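You operate a simulated robot arm through the tools that you are given. There is no shell and no other tool. Be economical: measure what you need, move in short steps, check, and stop when the job is done.

The job below is to be done with a simulated two-armed robot. You get a single attempt, and the scene is never put back.

TASK
Wipe up the spill on the top of the freezer lid with the cream dish cloth and put it back.

The check looks at the end state, three seconds after you hand in, the way a careful person would. Anything else that was tipped, shoved, dropped, spilled or broken makes it a failure. A push-on lid holds only when it is set on centred and level and pressed home; a screw cap is set on level and turned clockwise until tight. Flat cloth is picked up by pressing the open fingertips on it (5 to 10 N) and closing them slowly along it; thin cloth reads only 2 to 8 mm in the jaws.

THE ROBOT
Two 7-joint arms with two-finger parallel grippers on one trunk, on a base that drives. Base frame: it is fixed to the floor where the robot stands at the start and does not move with it; the origin is under the middle of the robot, x ahead of it, y to its left, z up. Units: m, rad, N and s.
The left shoulder is at the start at [0.07, 0.176, 1.145], the right one opposite. Payload 3.43 kg a hand.
The tool frame of a hand sits at the grasp point between the pads (the TCP): z along the fingers, y along the line on which they close. The tips reach 0.03 m beyond it. The gripper opens to 0.094 m. The fingers are 0.028 m wide and 0.01 m thick; the gripper's body (0.05 by 0.096 m) begins 0.055 m behind the TCP.
Orientation is told as [roll, pitch, yaw] about the base's x, y, z axes, in that order, counted from this pose: with the fingers straight down and closing along the base's y, the tool's x points along the base's -x, its y along +y and its z along -z.

THE INTERFACE
- The arms move only by the tool send_rows. It takes "left_steps", "right_steps" or both (then of equal length, played together; a hand with none holds still); each is a list of rows, each a list of 7 numbers: the shift along the base's x, y, z in m, then the turn, a rotation vector about the base's x, y, z in rad, then the gripper command, from -1 (fully open) to 1 (shut), values between in proportion. In form: [[x, y, z, ax, ay, az, claw], ...]. A call has 1 to 20 rows; each row shifts and turns the commanded pose from where the row before left it. Rows are played at 5 a second. More than 0.05 m and 0.15 rad between two rows, or a gripper value outside its range, and nothing of the call is played. Where a pose cannot be reached the arm comes as near as it can. A force on the tool above 40 N (or 10 N above the force at the start of the call, whichever is more), or a blocked arm, ends the call early, and 0.2 s more pass. Each finger travels about 0.153 m/s and halts on what it meets, pressing with about 22 N; the grip force reading is that of the motor and also rises with nothing between the fingers. The clock runs only during rows and for 0.2 s after the last one: add rows that do not move to give the fingers time. The reply holds the time, the measured pose of the TCP, the force on the tool along the base axes, the opening and the grip force, in the units named above and with some noise, with the torque about the TCP (base axes, N m) and any sound that the robot's microphone picked up.
- Cameras (640 x 400 px; columns grow to the right, rows downward): "scene" is now at [0.125, 0.0166, 1.4413]; the picture's right is [0.25, -0.97, 0.00], its down [-0.74, -0.19, -0.65] and it looks along [0.63, 0.16, -0.76] (base axes); focal length 282 px, centre (320, 200). "left" rides on the left gripper at [0.076, -0.014, -0.103] in its tool frame; the picture's right is [0.18, 0.98, 0.00], its down [-0.75, 0.14, -0.64] and it looks along [-0.63, 0.12, 0.77] (tool axes); focal length 243 px, centre (320, 200). "right" rides on the right gripper at [0.076, 0.014, -0.102] in its tool frame; the picture's right is [-0.18, 0.98, 0.00], its down [-0.75, -0.14, -0.64] and it looks along [-0.63, -0.12, 0.77] (tool axes); focal length 243 px, centre (320, 200). There is no depth. A picture from a camera that has moved, and an enlarged one, comes with that camera's place and axes in the base frame and with its lens.
- get_image(camera): a new picture of that camera. No time passes.
- slide_trunk(by): slides the trunk up (or, below 0, down) by that many m; the arms and the scene camera ride with it, the base frame stays. It gives what a move gives, with no picture.
- roll_base(legs): drives the robot by 1 to 6 legs, each [ahead, turn to the left] in m and rad, along the robot's own axes; the way and the turn of a leg run together, so that a leg with both is an arc; at most 1.5 m and 3.142 rad a leg. The arms and the cameras ride along, it lands a little off, and it stops where it bumps. It gives what a move gives.
- pan_tilt(pan, tilt): turns the head with the scene camera to pan (to the left, within 1.501 rad either way) and tilt (down, from -0.506 to 1.204), counted from straight ahead of the robot. It gives what a move gives.
- close_up(camera, box): a new picture of the part [left, top, right, bottom] of that camera's present view, enlarged. No time passes.
- job_done(): hands the job in; it is judged then, once.

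Go step by step. Nothing tells you exact positions but the pictures and the camera data: compare them with the known pose of the tool, close in by small moves and look again before you grip or let go. The budget is 120 turns and 88 pictures, counting those below and the enlarged ones. Unless the task says otherwise, let go and move clear before handing in, and close with one line.

The tools are called after "Call:" as name(argument=value, ...) on one line, values as JSON. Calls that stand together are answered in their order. send_rows: Moves the arms, as the interface text tells. Its arguments: {"type":"object","properties":{"left_steps":{"type":"array","items":{"type":"array","items":{"type":"number"}}},"right_steps":{"type":"array","items":{"type":"array","items":{"type":"number"}}}},"required":[]} The other tools are called the same way: slide_trunk (by) slides the trunk up or down; roll_base (legs) drives the base; pan_tilt (pan, tilt) turns the head that bears the scene camera; get_image (camera) takes a picture; close_up (camera, box) takes an enlarged picture of a part of a camera's view; job_done () hands the job in.

At the start:

```text
clock: 0.0
left_eef_pos: [0.5199, 0.2737, 1.1378]
left_tool_rot: [-0.001, 0.002, -0.003]
left_wrist_force: [-1.1, 0.2, -0.2]
left_wrist_torque: [0.02, 0.02, -0.01]
left_grip_width: 0.0939
left_grasp_force: 0.1
right_eef_pos: [0.5114, -0.1546, 1.1319]
right_tool_rot: [0.001, 0.0, -0.001]
right_wrist_force: [-0.1, 0.3, -1.0]
right_wrist_torque: [-0.01, 0.06, -0.03]
right_grip_width: 0.094
right_grasp_force: 0.0
trunk travel left (down, up): [-0.725, 0.115]
robot x, y, heading: [-0.0036, -0.0044, 0.003]
head pan, tilt: [0.251, 0.862]
```

scene: 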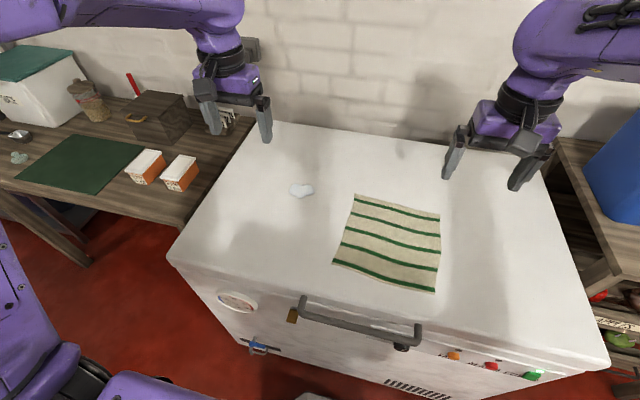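
right: 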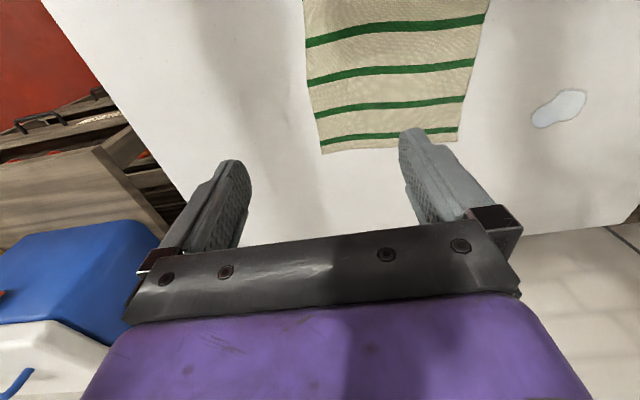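
left: 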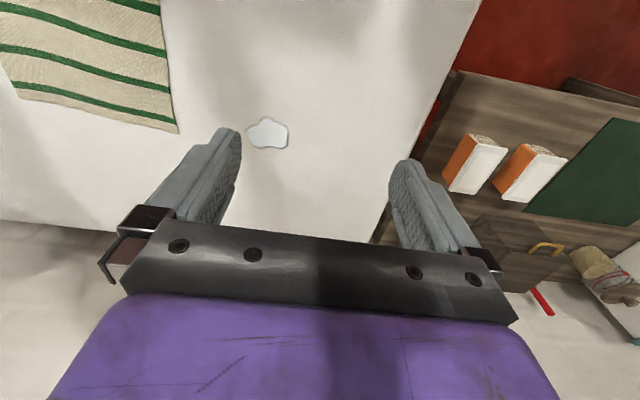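

The cloth is flat on the lid, about x 0.42–0.66, y -0.18–0.06, at a lid height near 0.85. The spill is near (0.64, 0.20). I'll move the right hand aside and bring the left hand over the left part of the cloth.

Call:
send_rows(right_steps=[[0, -0.015, 0.0, 0, 0, 0, -1], [0, -0.015, 0, 0, 0, 0, -1], [0, -0.015, 0, 0, 0, 0, -1], [0, -0.015, 0, 0, 0, 0, -1], [0, -0.015, 0, 0, 0, 0, -1], [0, -0.015, 0, 0, 0, 0, -1], [0, -0.01, 0, 0, 0, 0, -1], [0, 0, 0, 0, 0, 0, -1], [0, 0, 0, 0, 0, 0, -1], [0, 0, 0, 0, 0, 0, -1], [0, 0, 0, 0, 0, 0, -1]], left_steps=[[0.002, -0.026, -0.019, 0, 0, 0, -0.3], [0.002, -0.026, -0.019, 0, 0, 0, -0.3], [0.002, -0.026, -0.019, 0, 0, 0, -0.3], [0.002, -0.026, -0.019, 0, 0, 0, -0.3], [0.002, -0.026, -0.019, 0, 0, 0, -0.3], [0.002, -0.026, -0.019, 0, 0, 0, -0.3], [0.002, -0.026, -0.019, 0, 0, 0, -0.3], [0.002, -0.026, -0.019, 0, 0, 0, -0.3], [0.002, -0.026, -0.019, 0, 0, 0, -0.3], [0.002, -0.026, -0.019, 0, 0, 0, -0.3], [0, 0, 0, 0, 0, 0, -0.3]])

Call:
get_image(camera="scene")

Call:
get_image(camera="left")

```text
clock: 2.4
left_eef_pos: [0.5412, 0.0146, 0.9486]
left_tool_rot: [-0.01, -0.001, 0.006]
left_wrist_force: [0.0, 0.4, -0.1]
left_wrist_torque: [0.0, 0.02, -0.01]
left_grip_width: 0.0611
left_grasp_force: 0.1
right_eef_pos: [0.5117, -0.2539, 1.1322]
right_tool_rot: [-0.002, 0.0, -0.001]
right_wrist_force: [-0.1, 0.2, 0.0]
right_wrist_torque: [-0.02, 0.02, -0.02]
right_grip_width: 0.094
right_grasp_force: 0.0
trunk travel left (down, up): [-0.725, 0.115]
robot x, y, heading: [0.0014, -0.0, 0.003]
head pan, tilt: [0.251, 0.862]
```

```text
84 pictures are left
camera scene: at [0.1246, 0.0171, 1.4413], right [0.25, -0.97, 0.0], down [-0.74, -0.19, -0.65], along [0.63, 0.16, -0.76], focal length 282 px, centre (320, 200)
```

scene: 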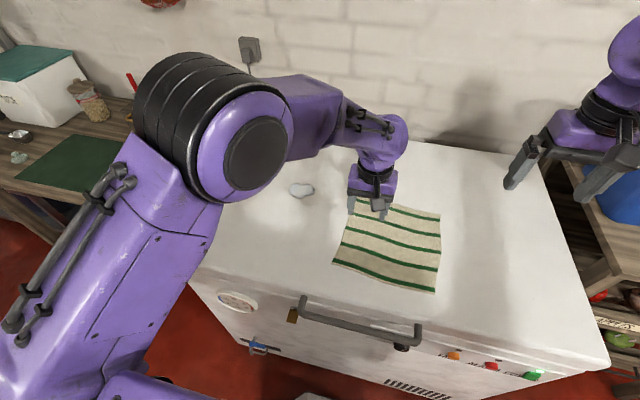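

```text
83 pictures are left
camera left: at [0.4657, -0.0012, 1.0509], right [-0.19, 0.98, -0.01], down [0.75, 0.15, 0.64], along [0.63, 0.12, -0.77], focal length 243 px, centre (320, 200)
```

left: 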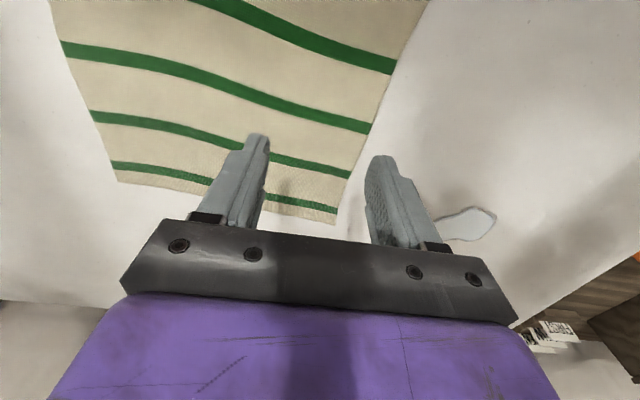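

The hand is over the left part of the cloth, about 6 cm in from its left edge. I'll lower it to just above the lid.

Call:
send_rows(left_steps=[[0, -0.008, -0.02, 0.005, 0, 0, -0.3], [0, 0, -0.02, 0.005, 0, 0, -0.3], [0, 0, -0.015, 0, 0, 0, -0.3], [0, 0, -0.004, 0, 0, 0, -0.3], [0, 0, 0, 0, 0, 0, -0.3]])

```text
clock: 3.6
left_eef_pos: [0.544, 0.0096, 0.8902]
left_tool_rot: [0.001, 0.002, 0.013]
left_wrist_force: [0.2, 0.7, -0.6]
left_wrist_torque: [0.04, -0.01, 0.0]
left_grip_width: 0.0612
left_grasp_force: 0.0
right_eef_pos: [0.5121, -0.2544, 1.1304]
right_tool_rot: [0.0, 0.0, -0.002]
right_wrist_force: [1.1, -0.2, 1.0]
right_wrist_torque: [0.02, -0.01, -0.02]
right_grip_width: 0.0938
right_grasp_force: 0.0
trunk travel left (down, up): [-0.725, 0.115]
robot x, y, heading: [0.0018, 0.001, 0.002]
head pan, tilt: [0.251, 0.862]
```

No contact yet, so I'll lower a few millimetres more.

Call:
send_rows(left_steps=[[0, 0, -0.004, 0, 0, 0, -0.3], [0, 0, -0.003, 0, 0, 0, -0.3], [0, 0, 0, 0, 0, 0, -0.3]])

Call:
get_image(camera="left")

```text
clock: 4.4
left_eef_pos: [0.5428, 0.01, 0.8831]
left_tool_rot: [0.003, 0.003, 0.01]
left_wrist_force: [-0.3, -0.5, -0.6]
left_wrist_torque: [-0.01, 0.01, 0.0]
left_grip_width: 0.0611
left_grasp_force: 0.1
right_eef_pos: [0.5132, -0.255, 1.1299]
right_tool_rot: [0.0, 0.001, -0.002]
right_wrist_force: [-0.2, -0.9, 0.0]
right_wrist_torque: [-0.03, -0.01, 0.0]
right_grip_width: 0.0939
right_grasp_force: 0.1
trunk travel left (down, up): [-0.725, 0.115]
robot x, y, heading: [0.003, -0.0032, 0.003]
head pan, tilt: [0.251, 0.862]
```

```text
82 pictures are left
camera left: at [0.4676, -0.0077, 0.9851], right [-0.19, 0.98, 0.0], down [0.75, 0.15, 0.64], along [0.63, 0.13, -0.77], focal length 243 px, centre (320, 200)
```

left: 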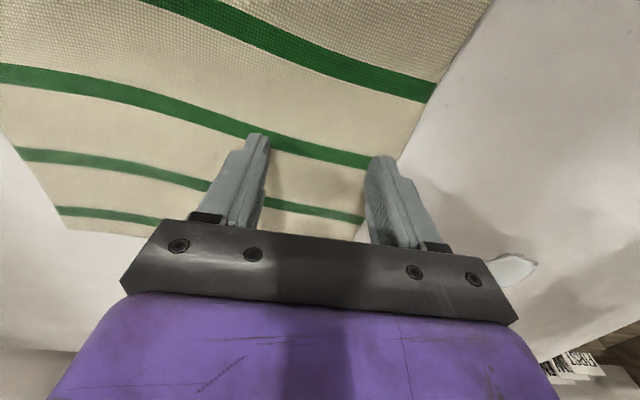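

The left finger is close to the cloth's edge, so I'll shift inward about 25 mm and then press down.

Call:
send_rows(left_steps=[[0, -0.013, 0, 0, 0, 0, -0.3], [0, -0.012, 0, 0, 0, 0, -0.3], [0, 0, -0.003, 0, 0, 0, -0.3], [0, 0, -0.002, 0, 0, 0, -0.3], [0, 0, 0, 0, 0, 0, -0.3]])

```text
clock: 5.6
left_eef_pos: [0.5426, -0.0169, 0.8785]
left_tool_rot: [0.007, -0.003, 0.006]
left_wrist_force: [2.2, -1.9, 14.6]
left_wrist_torque: [-0.59, 0.02, 0.08]
left_grip_width: 0.062
left_grasp_force: 0.8
right_eef_pos: [0.5096, -0.2544, 1.132]
right_tool_rot: [-0.002, -0.002, -0.002]
right_wrist_force: [0.1, -0.5, 0.7]
right_wrist_torque: [-0.01, -0.01, 0.02]
right_grip_width: 0.0941
right_grasp_force: 0.1
trunk travel left (down, up): [-0.725, 0.115]
robot x, y, heading: [0.0009, -0.0024, -0.001]
head pan, tilt: [0.251, 0.862]
```

Contact at 14.6 N; I'll ease up about 1 mm to reach 5–10 N and close slowly.

Call:
send_rows(left_steps=[[0, 0, 0.001, 0, 0, 0, -0.3], [0, 0, 0, 0, 0, 0, -0.2], [0, 0, 0, 0, 0, 0, -0.1], [0, 0, 0, 0, 0, 0, 0], [0, 0, 0, 0, 0, 0, 0.1], [0, 0, 0, 0, 0, 0, 0.2]])

```text
clock: 7.0
left_eef_pos: [0.5414, -0.0172, 0.8799]
left_tool_rot: [0.006, 0.0, 0.005]
left_wrist_force: [-0.8, 0.9, 5.0]
left_wrist_torque: [-0.11, 0.07, -0.03]
left_grip_width: 0.0372
left_grasp_force: 0.0
right_eef_pos: [0.5116, -0.2546, 1.1311]
right_tool_rot: [0.001, -0.002, -0.001]
right_wrist_force: [0.3, -0.4, -0.6]
right_wrist_torque: [0.01, 0.03, -0.01]
right_grip_width: 0.0942
right_grasp_force: 0.1
trunk travel left (down, up): [-0.725, 0.115]
robot x, y, heading: [0.0006, -0.0053, 0.001]
head pan, tilt: [0.251, 0.862]
```

Force is 5 N with the fingers partly closed. I'll press very slightly more and finish closing.

Call:
send_rows(left_steps=[[0, 0, -0.0004, 0, 0, 0, 0.3], [0, 0, 0, 0, 0, 0, 0.4], [0, 0, 0, 0, 0, 0, 0.5], [0, 0, 0, 0, 0, 0, 0.6], [0, 0, 0, 0, 0, 0, 0.7], [0, 0, 0, 0, 0, 0, 0.8], [0, 0, 0, 0, 0, 0, 0.9], [0, 0, 0, 0, 0, 0, 1], [0, 0, 0, 0, 0, 0, 1]])

Call:
get_image(camera="left")

```text
clock: 9.0
left_eef_pos: [0.5411, -0.0169, 0.8801]
left_tool_rot: [0.008, -0.002, 0.004]
left_wrist_force: [1.3, -1.0, 10.1]
left_wrist_torque: [-0.05, -0.04, 0.01]
left_grip_width: 0.0075
left_grasp_force: 22.2
right_eef_pos: [0.5124, -0.256, 1.133]
right_tool_rot: [0.001, -0.003, -0.002]
right_wrist_force: [0.2, 0.4, -0.9]
right_wrist_torque: [0.01, 0.0, -0.01]
right_grip_width: 0.0943
right_grasp_force: 0.0
trunk travel left (down, up): [-0.725, 0.115]
robot x, y, heading: [-0.0009, 0.0006, -0.002]
head pan, tilt: [0.251, 0.862]
```

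```text
81 pictures are left
camera left: at [0.4655, -0.0343, 0.981], right [-0.19, 0.98, 0.01], down [0.75, 0.14, 0.64], along [0.63, 0.13, -0.77], focal length 243 px, centre (320, 200)
```

left: 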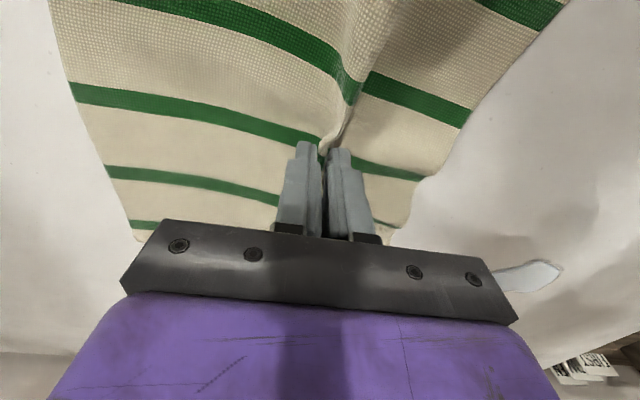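

The cloth is gripped (7.5 mm). I'll lift slightly and carry it over to the spill.

Call:
send_rows(left_steps=[[0, 0, 0.02, 0, 0, 0, 1], [0, 0, 0.02, 0, 0, 0, 1], [0.012, 0.025, 0, 0, 0, 0, 1], [0.012, 0.025, 0, 0, 0, 0, 1], [0.012, 0.025, 0, 0, 0, 0, 1], [0.012, 0.025, 0, 0, 0, 0, 1], [0.012, 0.025, 0, 0, 0, 0, 1], [0.012, 0.025, 0, 0, 0, 0, 1], [0.012, 0.025, 0, 0, 0, 0, 1], [0.012, 0.025, 0, 0, 0, 0, 1], [0, 0, 0, 0, 0, 0, 1]])

Call:
get_image(camera="scene")

Call:
get_image(camera="left")

```text
clock: 11.4
left_eef_pos: [0.635, 0.1832, 0.9182]
left_tool_rot: [0.011, 0.001, 0.0]
left_wrist_force: [-0.4, 0.1, 0.6]
left_wrist_torque: [0.02, -0.02, 0.0]
left_grip_width: 0.0075
left_grasp_force: 22.0
right_eef_pos: [0.5121, -0.2549, 1.1313]
right_tool_rot: [0.001, -0.001, -0.002]
right_wrist_force: [0.3, -0.6, -0.1]
right_wrist_torque: [0.04, 0.03, 0.01]
right_grip_width: 0.0939
right_grasp_force: 0.1
trunk travel left (down, up): [-0.725, 0.115]
robot x, y, heading: [-0.0001, 0.0012, 0.003]
head pan, tilt: [0.251, 0.862]
```

```text
80 pictures are left
camera scene: at [0.1248, 0.0158, 1.4413], right [0.25, -0.97, 0.0], down [-0.74, -0.19, -0.65], along [0.63, 0.16, -0.76], focal length 282 px, centre (320, 200)
```

scene: 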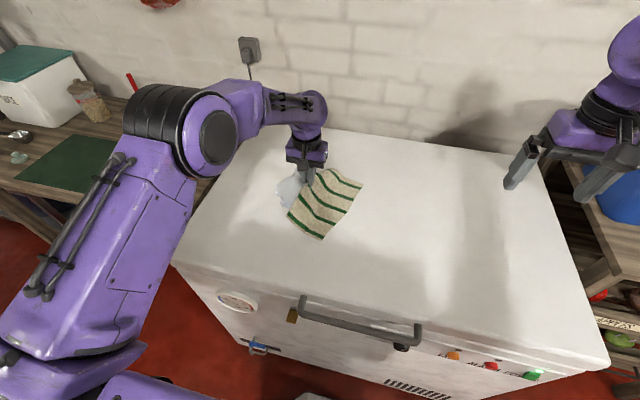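

```text
79 pictures are left
camera left: at [0.5604, 0.165, 1.0205], right [-0.18, 0.98, 0.01], down [0.75, 0.13, 0.64], along [0.63, 0.13, -0.77], focal length 243 px, centre (320, 200)
```

left: 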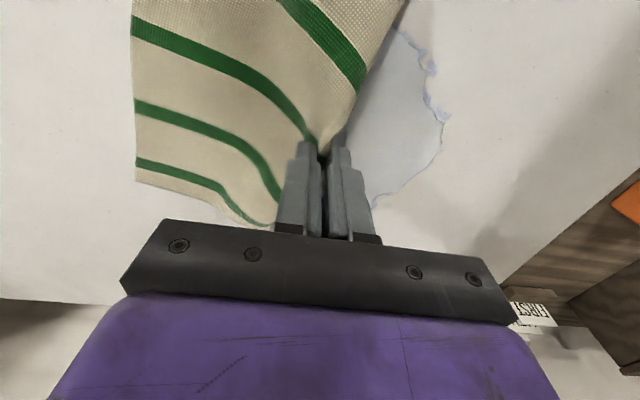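

The spill looks larger than before, so the cloth has smeared it. I'll look closer.

Call:
close_up(camera="scene", box=[230, 130, 390, 250])

```text
3.33 times, centred on (310, 190) of scene
camera zoom: at [0.1248, 0.0158, 1.4413], right [0.25, -0.97, 0.0], down [-0.74, -0.19, -0.65], along [0.63, 0.16, -0.76], focal length 939 px, centre (353, 233)
```

zoom: 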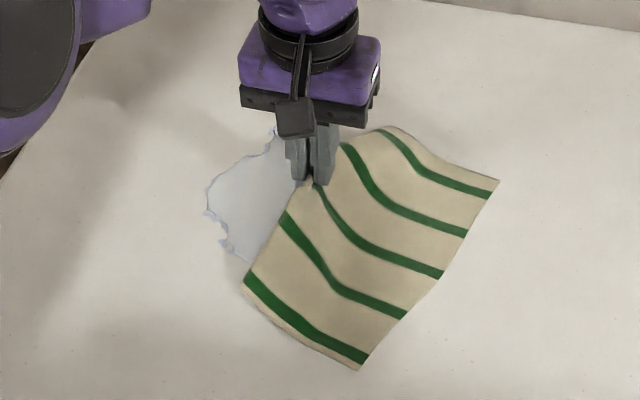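

The smear spans about x 0.56–0.70 and y 0.15–0.27. I'll carry the grip point past its left side so the cloth covers it, then lower to light contact.

Call:
send_rows(left_steps=[[0, 0.025, 0, 0, 0, 0, 1], [0, 0.025, 0, 0, 0, 0, 1], [0, 0.025, 0, 0, 0, 0, 1], [0, 0.025, 0, 0, 0, 0, 1], [0, 0, -0.018, 0, 0, 0, 1], [0, 0, -0.017, 0, 0, 0, 1], [0, 0, -0.004, 0, 0, 0, 1], [0, 0, 0, 0, 0, 0, 1]])

Call:
close_up(camera="scene", box=[210, 130, 370, 250])

```text
clock: 13.2
left_eef_pos: [0.6357, 0.2814, 0.879]
left_tool_rot: [0.011, -0.005, -0.001]
left_wrist_force: [0.5, 0.3, 8.7]
left_wrist_torque: [-0.02, 0.04, -0.02]
left_grip_width: 0.0074
left_grasp_force: 22.2
right_eef_pos: [0.5113, -0.2565, 1.132]
right_tool_rot: [0.0, -0.002, -0.001]
right_wrist_force: [-0.6, -0.2, -1.5]
right_wrist_torque: [0.01, 0.03, 0.0]
right_grip_width: 0.0941
right_grasp_force: 0.0
trunk travel left (down, up): [-0.725, 0.115]
robot x, y, heading: [-0.0031, -0.0008, -0.004]
head pan, tilt: [0.251, 0.862]
```

```text
3.33 times, centred on (290, 190) of scene
camera zoom: at [0.1238, 0.0158, 1.4415], right [0.25, -0.97, 0.0], down [-0.73, -0.19, -0.65], along [0.63, 0.16, -0.76], focal length 939 px, centre (420, 233)
```

zoom: 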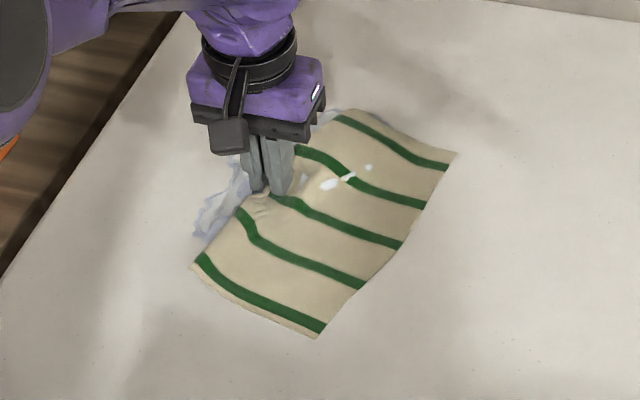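

The original puddle is poking through the cloth (white spots), and the grey patch moved along with the cloth. I'll check with the left camera.

Call:
get_image(camera="left")

```text
76 pictures are left
camera left: at [0.5606, 0.2639, 0.9815], right [-0.18, 0.98, 0.01], down [0.75, 0.13, 0.65], along [0.63, 0.13, -0.76], focal length 243 px, centre (320, 200)
```

left: 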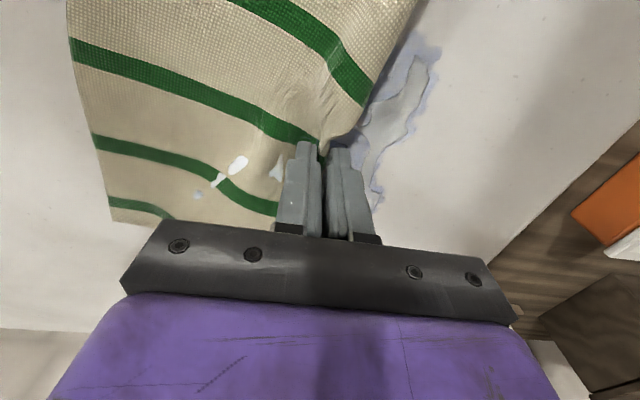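

I'll lift the cloth up and aside toward the robot's right to see the real state of the spill.

Call:
send_rows(left_steps=[[0, 0, 0.03, 0, 0, 0, 1], [0, 0, 0.04, 0, 0, 0, 1], [0, 0, 0.04, 0, 0, 0, 1], [0, 0, 0.04, 0, 0, 0, 1], [0, 0, 0.04, 0, 0, 0, 1], [-0.02, -0.04, 0.01, 0, 0, 0, 1], [-0.02, -0.04, 0.01, 0, 0, 0, 1], [-0.02, -0.04, 0, 0, 0, 0, 1], [-0.02, -0.04, 0, 0, 0, 0, 1], [-0.02, -0.04, 0, 0, 0, 0, 1], [0, -0.03, 0, 0, 0, 0, 1], [0, 0, 0, 0, 0, 0, 1]])

Call:
get_image(camera="scene")

Call:
get_image(camera="left")

```text
clock: 15.8
left_eef_pos: [0.5346, 0.0505, 1.0881]
left_tool_rot: [0.01, 0.001, -0.002]
left_wrist_force: [-0.3, 0.7, -0.4]
left_wrist_torque: [0.02, 0.0, -0.02]
left_grip_width: 0.0072
left_grasp_force: 22.1
right_eef_pos: [0.5123, -0.254, 1.1307]
right_tool_rot: [0.0, -0.001, -0.001]
right_wrist_force: [0.3, 0.1, 0.4]
right_wrist_torque: [0.01, 0.02, -0.02]
right_grip_width: 0.094
right_grasp_force: 0.1
trunk travel left (down, up): [-0.725, 0.115]
robot x, y, heading: [-0.0011, -0.0, -0.004]
head pan, tilt: [0.251, 0.862]
```

```text
75 pictures are left
camera scene: at [0.1249, 0.0169, 1.4413], right [0.25, -0.97, 0.0], down [-0.74, -0.19, -0.65], along [0.63, 0.16, -0.76], focal length 282 px, centre (320, 200)
```

scene: 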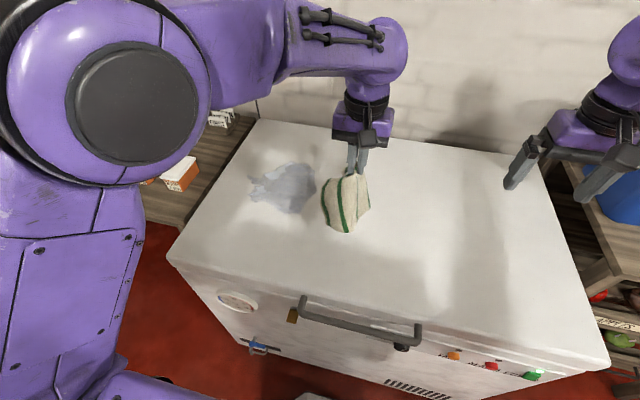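

```text
74 pictures are left
camera left: at [0.4585, 0.0336, 1.1895], right [-0.18, 0.98, 0.01], down [0.75, 0.13, 0.64], along [0.63, 0.12, -0.77], focal length 243 px, centre (320, 200)
```

left: 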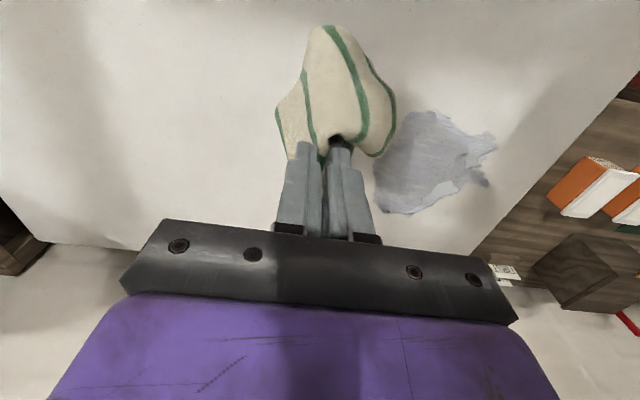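

The spill has become a thin grey film over about x 0.55–0.74, y 0.16–0.35, so it needs wiping from the outside in. First I'll check how much room there is in front of the base, since the far side is near my reach limit.

Call:
pan_tilt(pan=0.0, tilt=1.2)

Call:
get_image(camera="scene")

```text
clock: 16.6
left_eef_pos: [0.5355, 0.051, 1.0883]
left_tool_rot: [0.013, -0.001, -0.002]
left_wrist_force: [-0.5, -0.1, 0.1]
left_wrist_torque: [-0.03, 0.0, -0.01]
left_grip_width: 0.0074
left_grasp_force: 21.9
right_eef_pos: [0.512, -0.2541, 1.1309]
right_tool_rot: [-0.001, 0.001, -0.003]
right_wrist_force: [0.8, 0.6, -0.3]
right_wrist_torque: [-0.02, 0.0, 0.05]
right_grip_width: 0.0943
right_grasp_force: 0.0
trunk travel left (down, up): [-0.725, 0.115]
robot x, y, heading: [-0.0006, -0.0029, 0.001]
head pan, tilt: [0.0, 1.201]
```

```text
73 pictures are left
camera scene: at [0.1059, -0.0029, 1.4185], right [0.0, -1.0, 0.0], down [-0.93, 0.0, -0.36], along [0.36, 0.0, -0.93], focal length 282 px, centre (320, 200)
```

scene: 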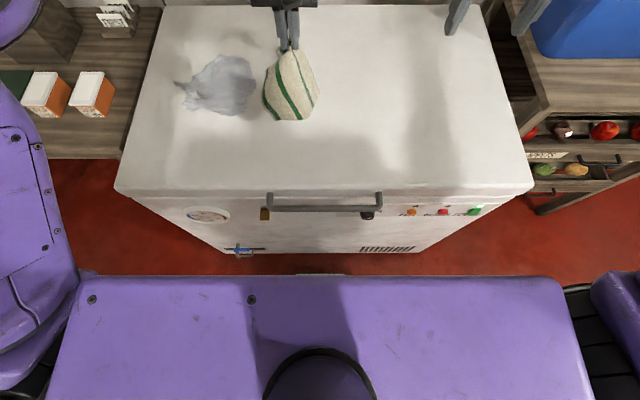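

There's about 10 cm between the base and the freezer, so I'll drive 5 cm ahead to gain reach, then set the head back.

Call:
roll_base(legs=[[0.05, 0]])

Call:
pan_tilt(pan=0.25, tilt=1.0)

```text
clock: 17.6
left_eef_pos: [0.5745, 0.0492, 1.0937]
left_tool_rot: [0.01, -0.012, -0.005]
left_wrist_force: [-2.0, 0.2, 1.1]
left_wrist_torque: [0.01, -0.01, 0.0]
left_grip_width: 0.0072
left_grasp_force: 21.9
right_eef_pos: [0.5519, -0.2559, 1.1372]
right_tool_rot: [0.0, -0.011, -0.002]
right_wrist_force: [-1.2, -0.1, 1.6]
right_wrist_torque: [0.01, -0.09, 0.01]
right_grip_width: 0.0938
right_grasp_force: 0.0
trunk travel left (down, up): [-0.725, 0.115]
robot x, y, heading: [0.0488, -0.0011, 0.002]
head pan, tilt: [0.0, 1.201]
```

```text
clock: 18.3
left_eef_pos: [0.5841, 0.0486, 1.0886]
left_tool_rot: [0.009, 0.001, -0.003]
left_wrist_force: [0.6, -0.6, -0.5]
left_wrist_torque: [0.0, -0.01, -0.03]
left_grip_width: 0.0073
left_grasp_force: 22.0
right_eef_pos: [0.5619, -0.2549, 1.1318]
right_tool_rot: [0.001, 0.001, -0.003]
right_wrist_force: [1.0, 0.2, 0.0]
right_wrist_torque: [0.0, 0.02, 0.0]
right_grip_width: 0.094
right_grasp_force: 0.0
trunk travel left (down, up): [-0.725, 0.115]
robot x, y, heading: [0.0473, 0.0008, 0.001]
head pan, tilt: [0.25, 1.0]
```

Now I'll carry the hanging cloth to the left of the film and lower it there.

Call:
send_rows(left_steps=[[0.007, 0.04, 0.005, 0, 0, 0, 1], [0.007, 0.04, 0.005, 0, 0, 0, 1], [0.007, 0.04, 0, 0, 0, 0, 1], [0.007, 0.04, 0, 0, 0, 0, 1], [0.007, 0.04, 0, 0, 0, 0, 1], [0.007, 0.04, 0, 0, 0, 0, 1], [0.007, 0.04, 0, 0, 0, 0, 1], [0.007, 0.04, 0, 0, 0, 0, 1], [0, 0, -0.045, 0, 0, 0, 1], [0, 0, -0.045, 0, 0, 0, 1], [0, 0, -0.045, 0, 0, 0, 1], [0, 0, -0.045, 0, 0, 0, 1], [0, 0, -0.02, 0, 0, 0, 1], [0, 0, -0.01, 0, 0, 0, 1], [0, 0, 0, 0, 0, 0, 1]])

Call:
get_image(camera="scene")

```text
clock: 21.5
left_eef_pos: [0.6383, 0.3686, 0.8893]
left_tool_rot: [0.009, -0.002, -0.003]
left_wrist_force: [0.2, -0.5, 2.3]
left_wrist_torque: [-0.01, -0.02, 0.01]
left_grip_width: 0.0072
left_grasp_force: 21.9
right_eef_pos: [0.5604, -0.2542, 1.1324]
right_tool_rot: [0.001, -0.003, -0.004]
right_wrist_force: [-0.5, -0.6, 1.1]
right_wrist_torque: [-0.01, 0.03, 0.0]
right_grip_width: 0.0942
right_grasp_force: 0.0
trunk travel left (down, up): [-0.725, 0.115]
robot x, y, heading: [0.0522, -0.0004, 0.006]
head pan, tilt: [0.25, 1.0]
```

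```text
72 pictures are left
camera scene: at [0.1663, 0.0142, 1.4311], right [0.25, -0.97, 0.0], down [-0.82, -0.21, -0.54], along [0.52, 0.13, -0.84], focal length 282 px, centre (320, 200)
```

scene: 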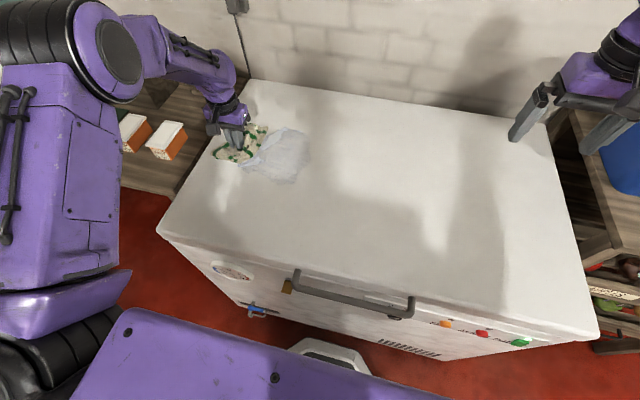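

The cloth is a pad just left of the film. I'll press and sweep inward toward -y.

Call:
send_rows(left_steps=[[0, 0, -0.005, 0, 0, 0, 1], [0, -0.02, -0.002, 0, 0, 0, 1], [0, -0.02, 0, 0, 0, 0, 1], [0, -0.02, 0, 0, 0, 0, 1], [0, -0.02, 0, 0, 0, 0, 1], [0, -0.02, 0, 0, 0, 0, 1], [0, -0.02, 0, 0, 0, 0, 1], [0, -0.02, 0, 0, 0, 0, 1], [0, -0.02, 0, 0, 0, 0, 1], [0, -0.02, 0, 0, 0, 0, 1], [0, -0.02, 0, 0, 0, 0, 1], [0, 0, 0, 0, 0, 0, 1]])

Call:
close_up(camera="scene", box=[190, 80, 390, 205])

```text
clock: 24.1
left_eef_pos: [0.6382, 0.1712, 0.8828]
left_tool_rot: [0.008, -0.004, -0.002]
left_wrist_force: [-0.6, 3.3, 15.6]
left_wrist_torque: [0.03, 0.14, 0.0]
left_grip_width: 0.0071
left_grasp_force: 21.9
right_eef_pos: [0.5586, -0.2552, 1.1336]
right_tool_rot: [0.001, -0.003, -0.004]
right_wrist_force: [1.0, 0.1, -0.1]
right_wrist_torque: [-0.01, 0.01, -0.01]
right_grip_width: 0.094
right_grasp_force: 0.1
trunk travel left (down, up): [-0.725, 0.115]
robot x, y, heading: [0.0508, -0.0009, -0.002]
head pan, tilt: [0.25, 1.0]
```

```text
3.20 times, centred on (290, 142) of scene
camera zoom: at [0.1637, 0.0148, 1.4314], right [0.25, -0.97, 0.0], down [-0.81, -0.21, -0.54], along [0.53, 0.13, -0.84], focal length 901 px, centre (416, 384)
```

zoom: 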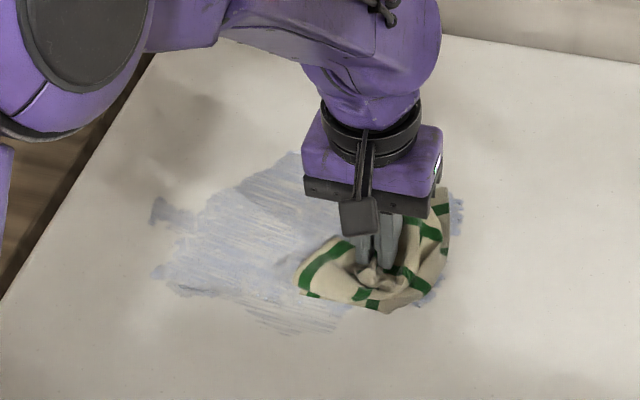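

The wiping works: the film is getting much fainter. I'll continue with strokes on the near half.

Call:
send_rows(left_steps=[[-0.02, 0, 0, 0, 0, 0, 1], [0, 0.03, 0, 0, 0, 0, 1], [0, 0.03, 0, 0, 0, 0, 1], [0, 0.03, 0, 0, 0, 0, 1], [0, 0.03, 0, 0, 0, 0, 1], [0, 0.03, 0, 0, 0, 0, 1], [0, 0.03, 0, 0, 0, 0, 1], [-0.035, 0, 0, 0, 0, 0, 1], [0, -0.03, 0, 0, 0, 0, 1], [0, -0.03, 0, 0, 0, 0, 1], [0, -0.03, 0, 0, 0, 0, 1], [0, -0.03, 0, 0, 0, 0, 1], [0, -0.03, 0, 0, 0, 0, 1], [0, -0.03, 0, 0, 0, 0, 1], [0, 0, 0, 0, 0, 0, 1]])

Call:
close_up(camera="scene", box=[190, 80, 390, 205])

```text
clock: 27.3
left_eef_pos: [0.5819, 0.1693, 0.8841]
left_tool_rot: [0.009, -0.005, -0.003]
left_wrist_force: [0.0, 5.5, 29.2]
left_wrist_torque: [0.04, 0.33, -0.08]
left_grip_width: 0.007
left_grasp_force: 22.0
right_eef_pos: [0.5578, -0.2553, 1.134]
right_tool_rot: [-0.001, -0.005, -0.003]
right_wrist_force: [0.3, 0.0, 0.3]
right_wrist_torque: [0.01, 0.0, -0.03]
right_grip_width: 0.0942
right_grasp_force: 0.1
trunk travel left (down, up): [-0.725, 0.115]
robot x, y, heading: [0.0461, -0.0003, -0.001]
head pan, tilt: [0.25, 1.0]
```

```text
3.20 times, centred on (290, 142) of scene
camera zoom: at [0.1622, 0.0148, 1.4316], right [0.25, -0.97, 0.0], down [-0.81, -0.21, -0.54], along [0.53, 0.13, -0.84], focal length 901 px, centre (416, 384)
```

zoom: 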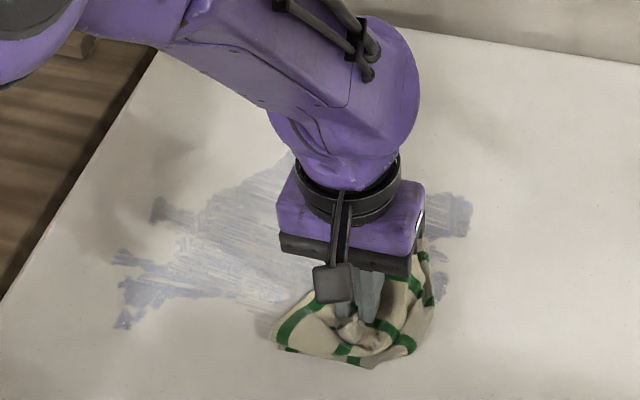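

Force is rising, so I'll ease up a little and cover the far side, then come inward from the left.

Call:
send_rows(left_steps=[[0.03, -0.01, 0.003, 0, 0, 0, 1], [0.03, -0.02, 0, 0, 0, 0, 1], [0.03, -0.02, 0, 0, 0, 0, 1], [0.03, 0, 0, 0, 0, 0, 1], [0.01, 0.03, 0, 0, 0, 0, 1], [0, 0.03, 0, 0, 0, 0, 1], [0, 0.03, 0, 0, 0, 0, 1], [0, 0.03, 0, 0, 0, 0, 1], [0, 0.03, 0, 0, 0, 0, 1], [-0.02, 0.02, 0, 0, 0, 0, 1], [-0.01, -0.03, 0, 0, 0, 0, 1], [0, -0.03, 0, 0, 0, 0, 1], [0, -0.03, 0, 0, 0, 0, 1], [0, -0.03, 0, 0, 0, 0, 1], [0, -0.03, 0, 0, 0, 0, 1], [0, -0.03, 0, 0, 0, 0, 1], [0, 0, 0, 0, 0, 0, 1]])

Call:
close_up(camera="scene", box=[190, 80, 390, 205])

```text
clock: 30.9
left_eef_pos: [0.6838, 0.1083, 0.8846]
left_tool_rot: [0.009, -0.001, -0.005]
left_wrist_force: [-0.2, 0.1, 4.2]
left_wrist_torque: [-0.02, 0.08, 0.0]
left_grip_width: 0.0074
left_grasp_force: 22.1
right_eef_pos: [0.5597, -0.255, 1.1328]
right_tool_rot: [0.0, -0.001, -0.003]
right_wrist_force: [0.2, -0.9, 0.2]
right_wrist_torque: [-0.02, 0.02, 0.01]
right_grip_width: 0.0939
right_grasp_force: 0.1
trunk travel left (down, up): [-0.725, 0.115]
robot x, y, heading: [0.0542, -0.0004, -0.0]
head pan, tilt: [0.25, 1.0]
```

```text
3.20 times, centred on (290, 142) of scene
camera zoom: at [0.1656, 0.0148, 1.4311], right [0.25, -0.97, 0.0], down [-0.82, -0.21, -0.54], along [0.52, 0.13, -0.84], focal length 901 px, centre (416, 384)
```

zoom: 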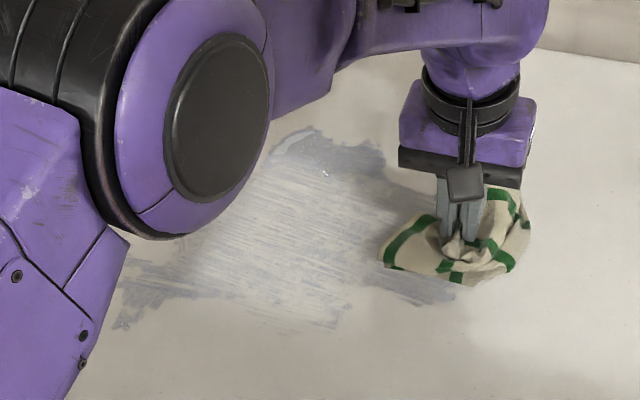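

It's getting fainter everywhere the pad passes. More strokes through the middle with a bit more pressure.

Call:
send_rows(left_steps=[[-0.02, 0.02, -0.002, 0, 0, 0, 1], [-0.01, 0.03, 0, 0, 0, 0, 1], [0, 0.03, 0, 0, 0, 0, 1], [0, 0.03, 0, 0, 0, 0, 1], [0, 0.03, 0, 0, 0, 0, 1], [0, 0.03, 0, 0, 0, 0, 1], [0, 0.03, 0, 0, 0, 0, 1], [0, 0.03, 0, 0, 0, 0, 1], [-0.03, 0.03, 0, 0, 0, 0, 1], [-0.02, 0.02, 0, 0, 0, 0, 1], [0, -0.03, 0, 0, 0, 0, 1], [0, -0.03, 0, 0, 0, 0, 1], [0, -0.03, 0, 0, 0, 0, 1], [0, -0.03, 0, 0, 0, 0, 1], [0, -0.03, 0, 0, 0, 0, 1], [0, -0.03, 0, 0, 0, 0, 1], [0, -0.03, 0, 0, 0, 0, 1], [0, -0.03, 0, 0, 0, 0, 1], [0, 0, 0, 0, 0, 0, 1]])

Call:
close_up(camera="scene", box=[190, 80, 390, 205])

```text
clock: 34.9
left_eef_pos: [0.605, 0.1489, 0.8839]
left_tool_rot: [0.009, -0.003, -0.004]
left_wrist_force: [-0.2, 0.5, 12.5]
left_wrist_torque: [-0.05, 0.17, -0.04]
left_grip_width: 0.0071
left_grasp_force: 22.7
right_eef_pos: [0.5594, -0.2536, 1.1329]
right_tool_rot: [0.001, -0.005, -0.004]
right_wrist_force: [-0.3, 0.1, 0.6]
right_wrist_torque: [-0.01, -0.01, 0.02]
right_grip_width: 0.0942
right_grasp_force: 0.1
trunk travel left (down, up): [-0.725, 0.115]
robot x, y, heading: [0.05, -0.0006, 0.002]
head pan, tilt: [0.25, 1.0]
```

```text
3.20 times, centred on (290, 142) of scene
camera zoom: at [0.1645, 0.015, 1.4313], right [0.25, -0.97, 0.0], down [-0.81, -0.21, -0.54], along [0.52, 0.13, -0.84], focal length 901 px, centre (416, 384)
```

zoom: 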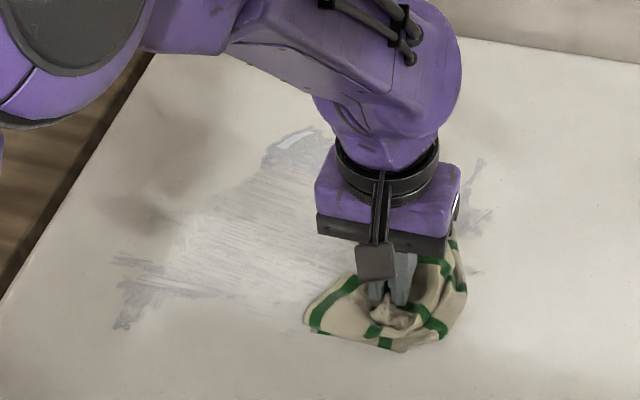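

Remaining traces are at the far edge (x≈0.76, y≈0.11 and 0.28) and the near-left end (0.53, 0.35). I'll wipe the far ones now.

Call:
send_rows(left_steps=[[0.03, -0.02, 0, 0, 0, 0, 1], [0.03, -0.02, 0, 0, 0, 0, 1], [0.03, -0.01, 0, 0, 0, 0, 1], [0.03, 0, 0, 0, 0, 0, 1], [0.03, 0, 0, 0, 0, 0, 1], [0.01, 0, 0, 0, 0, 0, 1], [-0.03, 0.02, 0, 0, 0, 0, 1], [-0.02, 0.03, 0, 0, 0, 0, 1], [0.02, 0.03, 0, 0, 0, 0, 1], [0.02, 0.03, 0, 0, 0, 0, 1], [0.01, 0.03, 0, 0, 0, 0, 1], [0, 0.03, 0, 0, 0, 0, 1], [0, 0.02, 0, 0, 0, 0, 1], [0, 0, 0, 0, 0, 0, 1]])

Call:
close_up(camera="scene", box=[190, 80, 390, 205])

```text
clock: 35.9
left_eef_pos: [0.7141, 0.0966, 0.8827]
left_tool_rot: [0.014, 0.019, -0.01]
left_wrist_force: [-4.7, 0.0, 20.5]
left_wrist_torque: [-0.13, 0.4, -0.04]
left_grip_width: 0.0071
left_grasp_force: 21.8
left hand out of reach, approached as far as the arm can: row 5
right_eef_pos: [0.5589, -0.2554, 1.1328]
right_tool_rot: [-0.001, -0.004, -0.001]
right_wrist_force: [-0.9, -0.2, -0.8]
right_wrist_torque: [-0.04, -0.01, -0.01]
right_grip_width: 0.0939
right_grasp_force: 0.1
trunk travel left (down, up): [-0.725, 0.115]
robot x, y, heading: [0.0489, 0.0005, -0.005]
head pan, tilt: [0.25, 1.0]
stopped in row 5 (left hand): the force on the tool passed its limit (the readings are from after the stop); the commanded pose is now the measured one
```

```text
3.20 times, centred on (290, 142) of scene
camera zoom: at [0.163, 0.0142, 1.4314], right [0.25, -0.97, 0.0], down [-0.81, -0.21, -0.54], along [0.53, 0.13, -0.84], focal length 901 px, centre (416, 384)
```

zoom: 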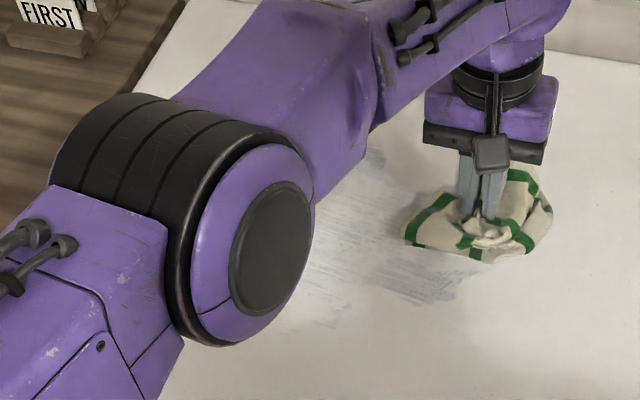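

The arm's reach ends here, so I need the base a little closer. I'll ease up the press and look at the gap.

Call:
send_rows(left_steps=[[-0.02, 0, 0.01, 0, 0, 0, 1], [-0.02, 0, 0.03, 0, 0, 0, 1], [0, 0, 0, 0, 0, 0, 1]])

Call:
pan_tilt(pan=0.0, tilt=1.2)

Call:
get_image(camera="scene")

```text
clock: 36.7
left_eef_pos: [0.6769, 0.0988, 0.9169]
left_tool_rot: [0.015, 0.029, -0.01]
left_wrist_force: [-1.0, 0.3, 0.7]
left_wrist_torque: [-0.02, 0.0, -0.02]
left_grip_width: 0.007
left_grasp_force: 21.8
right_eef_pos: [0.5605, -0.2545, 1.1306]
right_tool_rot: [0.0, 0.001, -0.003]
right_wrist_force: [0.0, 0.7, -1.0]
right_wrist_torque: [-0.02, 0.03, -0.01]
right_grip_width: 0.0941
right_grasp_force: 0.1
trunk travel left (down, up): [-0.725, 0.115]
robot x, y, heading: [0.0487, -0.0003, -0.0]
head pan, tilt: [0.25, 1.0]
```

```text
clock: 37.5
left_eef_pos: [0.6763, 0.0982, 0.9169]
left_tool_rot: [0.015, 0.026, -0.008]
left_wrist_force: [0.6, 0.2, -0.7]
left_wrist_torque: [0.0, 0.01, 0.0]
left_grip_width: 0.0072
left_grasp_force: 21.5
right_eef_pos: [0.5609, -0.2545, 1.1318]
right_tool_rot: [-0.001, 0.001, -0.003]
right_wrist_force: [0.1, 0.0, 0.2]
right_wrist_torque: [0.01, 0.0, 0.0]
right_grip_width: 0.0941
right_grasp_force: 0.1
trunk travel left (down, up): [-0.725, 0.115]
robot x, y, heading: [0.0473, -0.002, 0.001]
head pan, tilt: [0.0, 1.201]
```

```text
66 pictures are left
camera scene: at [0.155, -0.0028, 1.4185], right [0.0, -1.0, 0.0], down [-0.93, 0.0, -0.36], along [0.36, 0.0, -0.93], focal length 282 px, centre (320, 200)
```

scene: 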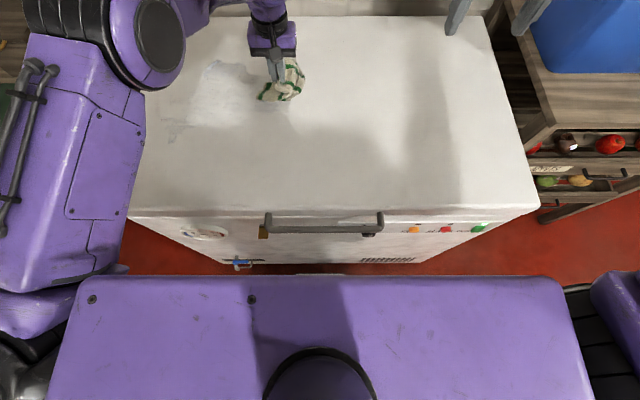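

There's still about 6 cm of gap, so I'll drive 3 cm more, then turn the head back.

Call:
roll_base(legs=[[0.03, 0]])

Call:
pan_tilt(pan=0.25, tilt=0.95)

Call:
get_image(camera="scene")

```text
clock: 38.3
left_eef_pos: [0.7015, 0.097, 0.9209]
left_tool_rot: [0.017, 0.017, -0.011]
left_wrist_force: [-1.1, 0.0, -0.1]
left_wrist_torque: [0.01, -0.04, -0.01]
left_grip_width: 0.007
left_grasp_force: 21.8
right_eef_pos: [0.5844, -0.2547, 1.135]
right_tool_rot: [0.001, -0.008, -0.003]
right_wrist_force: [-0.2, -0.8, 0.9]
right_wrist_torque: [-0.01, -0.07, 0.0]
right_grip_width: 0.0939
right_grasp_force: 0.1
trunk travel left (down, up): [-0.725, 0.115]
robot x, y, heading: [0.081, -0.0006, 0.003]
head pan, tilt: [0.0, 1.201]
```

```text
clock: 39.1
left_eef_pos: [0.7071, 0.0986, 0.9167]
left_tool_rot: [0.016, 0.026, -0.01]
left_wrist_force: [0.5, -0.3, 0.8]
left_wrist_torque: [-0.01, 0.03, -0.04]
left_grip_width: 0.007
left_grasp_force: 22.2
right_eef_pos: [0.5923, -0.2559, 1.1309]
right_tool_rot: [0.0, 0.002, -0.004]
right_wrist_force: [0.6, 0.4, -0.6]
right_wrist_torque: [-0.01, 0.01, 0.01]
right_grip_width: 0.094
right_grasp_force: 0.0
trunk travel left (down, up): [-0.725, 0.115]
robot x, y, heading: [0.081, -0.001, -0.002]
head pan, tilt: [0.25, 0.949]
```

```text
65 pictures are left
camera scene: at [0.2009, 0.0149, 1.4345], right [0.25, -0.97, 0.0], down [-0.79, -0.2, -0.58], along [0.56, 0.14, -0.81], focal length 282 px, centre (320, 200)
```

scene: 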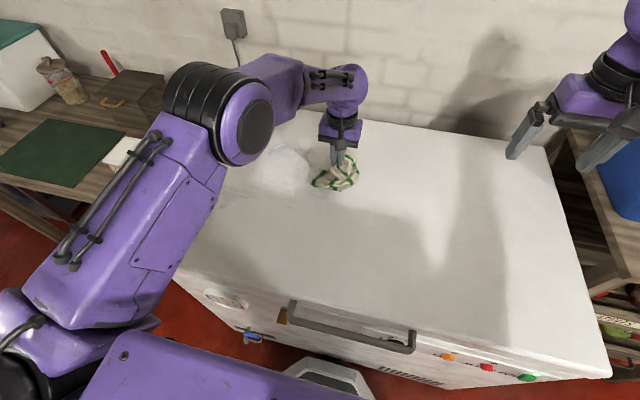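

Now I'll press down at the far edge and sweep along it, then inward.

Call:
send_rows(left_steps=[[0.02, 0, 0, 0, -0.025, 0, 1], [0.025, 0, -0.015, 0, 0, 0, 1], [0, 0, -0.015, 0, 0, 0, 1], [-0.005, 0.03, -0.002, 0, 0, 0, 1], [0, 0.03, 0, 0, 0, 0, 1], [0, 0.03, 0, 0, 0, 0, 1], [0, 0.03, 0, 0, 0, 0, 1], [0, 0.03, 0, 0, 0, 0, 1], [0, 0.03, 0, 0, 0, 0, 1], [0, 0.02, 0, 0, 0, 0, 1], [-0.03, -0.02, 0, 0, 0, 0, 1], [-0.02, -0.03, 0, 0, 0, 0, 1], [0, -0.03, 0, 0, 0, 0, 1], [0, -0.03, 0, 0, 0, 0, 1], [0, -0.03, 0, 0, 0, 0, 1], [0, -0.03, 0, 0, 0, 0, 1], [0, 0, 0, 0, 0, 0, 1]])

Call:
close_up(camera="scene", box=[190, 100, 390, 225])

```text
clock: 42.7
left_eef_pos: [0.6943, 0.1277, 0.8879]
left_tool_rot: [0.017, -0.001, -0.01]
left_wrist_force: [0.2, 0.4, 0.5]
left_wrist_torque: [-0.03, 0.0, -0.03]
left_grip_width: 0.007
left_grasp_force: 22.3
right_eef_pos: [0.5903, -0.2546, 1.1325]
right_tool_rot: [0.0, -0.002, -0.003]
right_wrist_force: [-0.5, 0.0, -0.4]
right_wrist_torque: [0.01, 0.0, 0.02]
right_grip_width: 0.0939
right_grasp_force: 0.1
trunk travel left (down, up): [-0.725, 0.115]
robot x, y, heading: [0.0775, 0.0007, 0.001]
head pan, tilt: [0.25, 0.949]
```

```text
3.20 times, centred on (290, 162) of scene
camera zoom: at [0.199, 0.0157, 1.4347], right [0.25, -0.97, 0.0], down [-0.79, -0.2, -0.58], along [0.56, 0.14, -0.81], focal length 901 px, centre (416, 320)
```

zoom: 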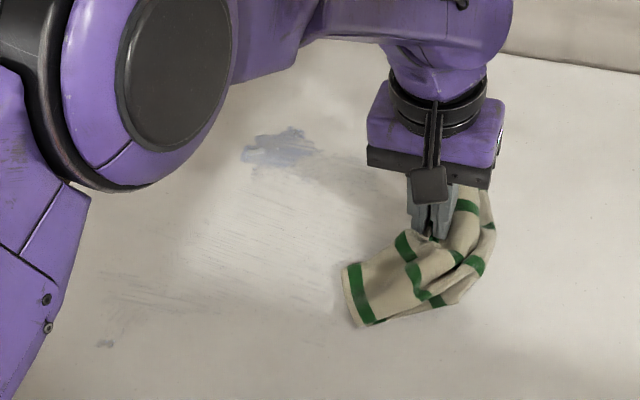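

A darker patch remains at about (0.76, 0.29). I'll press harder and go over it.

Call:
send_rows(left_steps=[[0.015, 0.03, -0.004, 0, 0, 0, 1], [0.015, 0.03, 0, 0, 0, 0, 1], [0.015, 0.03, 0, 0, 0, 0, 1], [0.01, 0.03, 0, 0, 0, 0, 1], [0.005, 0.03, 0, 0, 0, 0, 1], [0, 0.02, 0, 0, 0, 0, 1], [-0.03, 0, 0, 0, 0, 0, 1], [0, -0.03, 0, 0, 0, 0, 1], [0, -0.03, 0, 0, 0, 0, 1], [0.025, 0, 0, 0, 0, 0, 1], [0, 0.03, 0, 0, 0, 0, 1], [0, 0.025, 0, 0, 0, 0, 1], [-0.02, -0.03, 0, 0, 0, 0, 1], [-0.02, -0.03, 0, 0, 0, 0, 1], [-0.02, -0.03, 0, 0, 0, 0, 1], [-0.02, -0.03, 0, 0, 0, 0, 1], [0, 0, 0, 0, 0, 0, 1]])

Call:
close_up(camera="scene", box=[190, 100, 390, 225])

```text
clock: 46.3
left_eef_pos: [0.6689, 0.1739, 0.8824]
left_tool_rot: [0.013, 0.001, -0.01]
left_wrist_force: [-0.3, -0.6, 3.8]
left_wrist_torque: [-0.08, 0.04, -0.05]
left_grip_width: 0.007
left_grasp_force: 22.2
right_eef_pos: [0.5898, -0.2544, 1.133]
right_tool_rot: [0.0, -0.001, -0.004]
right_wrist_force: [0.3, -0.8, 0.4]
right_wrist_torque: [-0.02, 0.02, -0.01]
right_grip_width: 0.0942
right_grasp_force: 0.1
trunk travel left (down, up): [-0.725, 0.115]
robot x, y, heading: [0.0777, -0.0027, -0.003]
head pan, tilt: [0.25, 0.949]
```

```text
3.20 times, centred on (290, 162) of scene
camera zoom: at [0.199, 0.0158, 1.4347], right [0.25, -0.97, 0.0], down [-0.79, -0.2, -0.58], along [0.56, 0.14, -0.81], focal length 901 px, centre (416, 320)
```

zoom: 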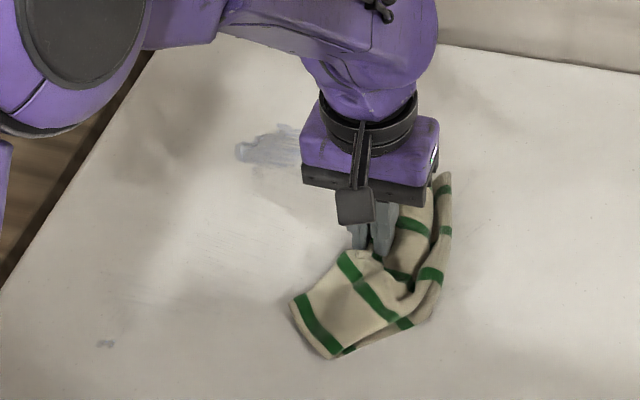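

The middle is nearly clean. A patch remains at about (0.77, 0.30), so I'll lift, tilt the fingers outward for extra reach, and drag it inward.

Call:
send_rows(left_steps=[[0, 0.02, 0.03, 0, 0, 0, 1], [0.01, 0.025, 0.02, 0, -0.08, 0, 1], [0.02, 0.025, 0, 0, -0.08, 0, 1], [0.025, 0.025, 0, 0, -0.08, 0, 1], [0.025, 0.025, 0, 0, -0.06, 0, 1], [0.025, 0.02, 0, 0, 0, 0, 1], [0, 0, -0.025, 0, 0, 0, 1], [0, 0, -0.018, 0, 0, 0, 1], [0, 0, 0, 0, 0, 0, 1]])

Call:
close_up(camera="scene", box=[190, 100, 390, 225])

Call:
get_image(camera="left")

```text
clock: 48.3
left_eef_pos: [0.7752, 0.3135, 0.8905]
left_tool_rot: [0.019, -0.302, -0.011]
left_wrist_force: [-0.3, 0.1, 0.6]
left_wrist_torque: [0.02, 0.02, -0.01]
left_grip_width: 0.0071
left_grasp_force: 22.3
right_eef_pos: [0.5916, -0.2557, 1.132]
right_tool_rot: [0.003, -0.001, -0.003]
right_wrist_force: [0.6, -0.8, -0.5]
right_wrist_torque: [0.01, -0.03, 0.0]
right_grip_width: 0.0941
right_grasp_force: 0.1
trunk travel left (down, up): [-0.725, 0.115]
robot x, y, heading: [0.082, 0.0011, -0.001]
head pan, tilt: [0.25, 0.949]
```

```text
3.20 times, centred on (290, 162) of scene
camera zoom: at [0.1989, 0.015, 1.4347], right [0.25, -0.97, 0.0], down [-0.79, -0.2, -0.58], along [0.56, 0.14, -0.81], focal length 901 px, centre (416, 320)
```

zoom: 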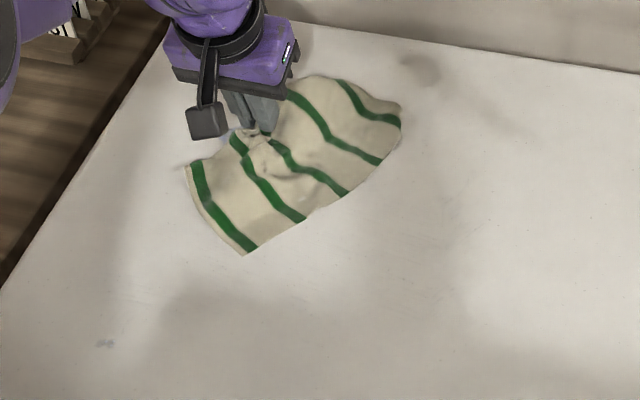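

```text
61 pictures are left
camera left: at [0.6719, 0.2955, 0.9645], right [-0.17, 0.98, -0.04], down [0.53, 0.12, 0.84], along [0.83, 0.12, -0.54], focal length 243 px, centre (320, 200)
```

left: 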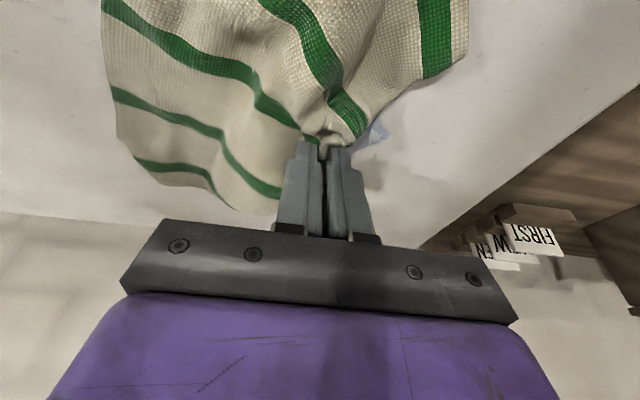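

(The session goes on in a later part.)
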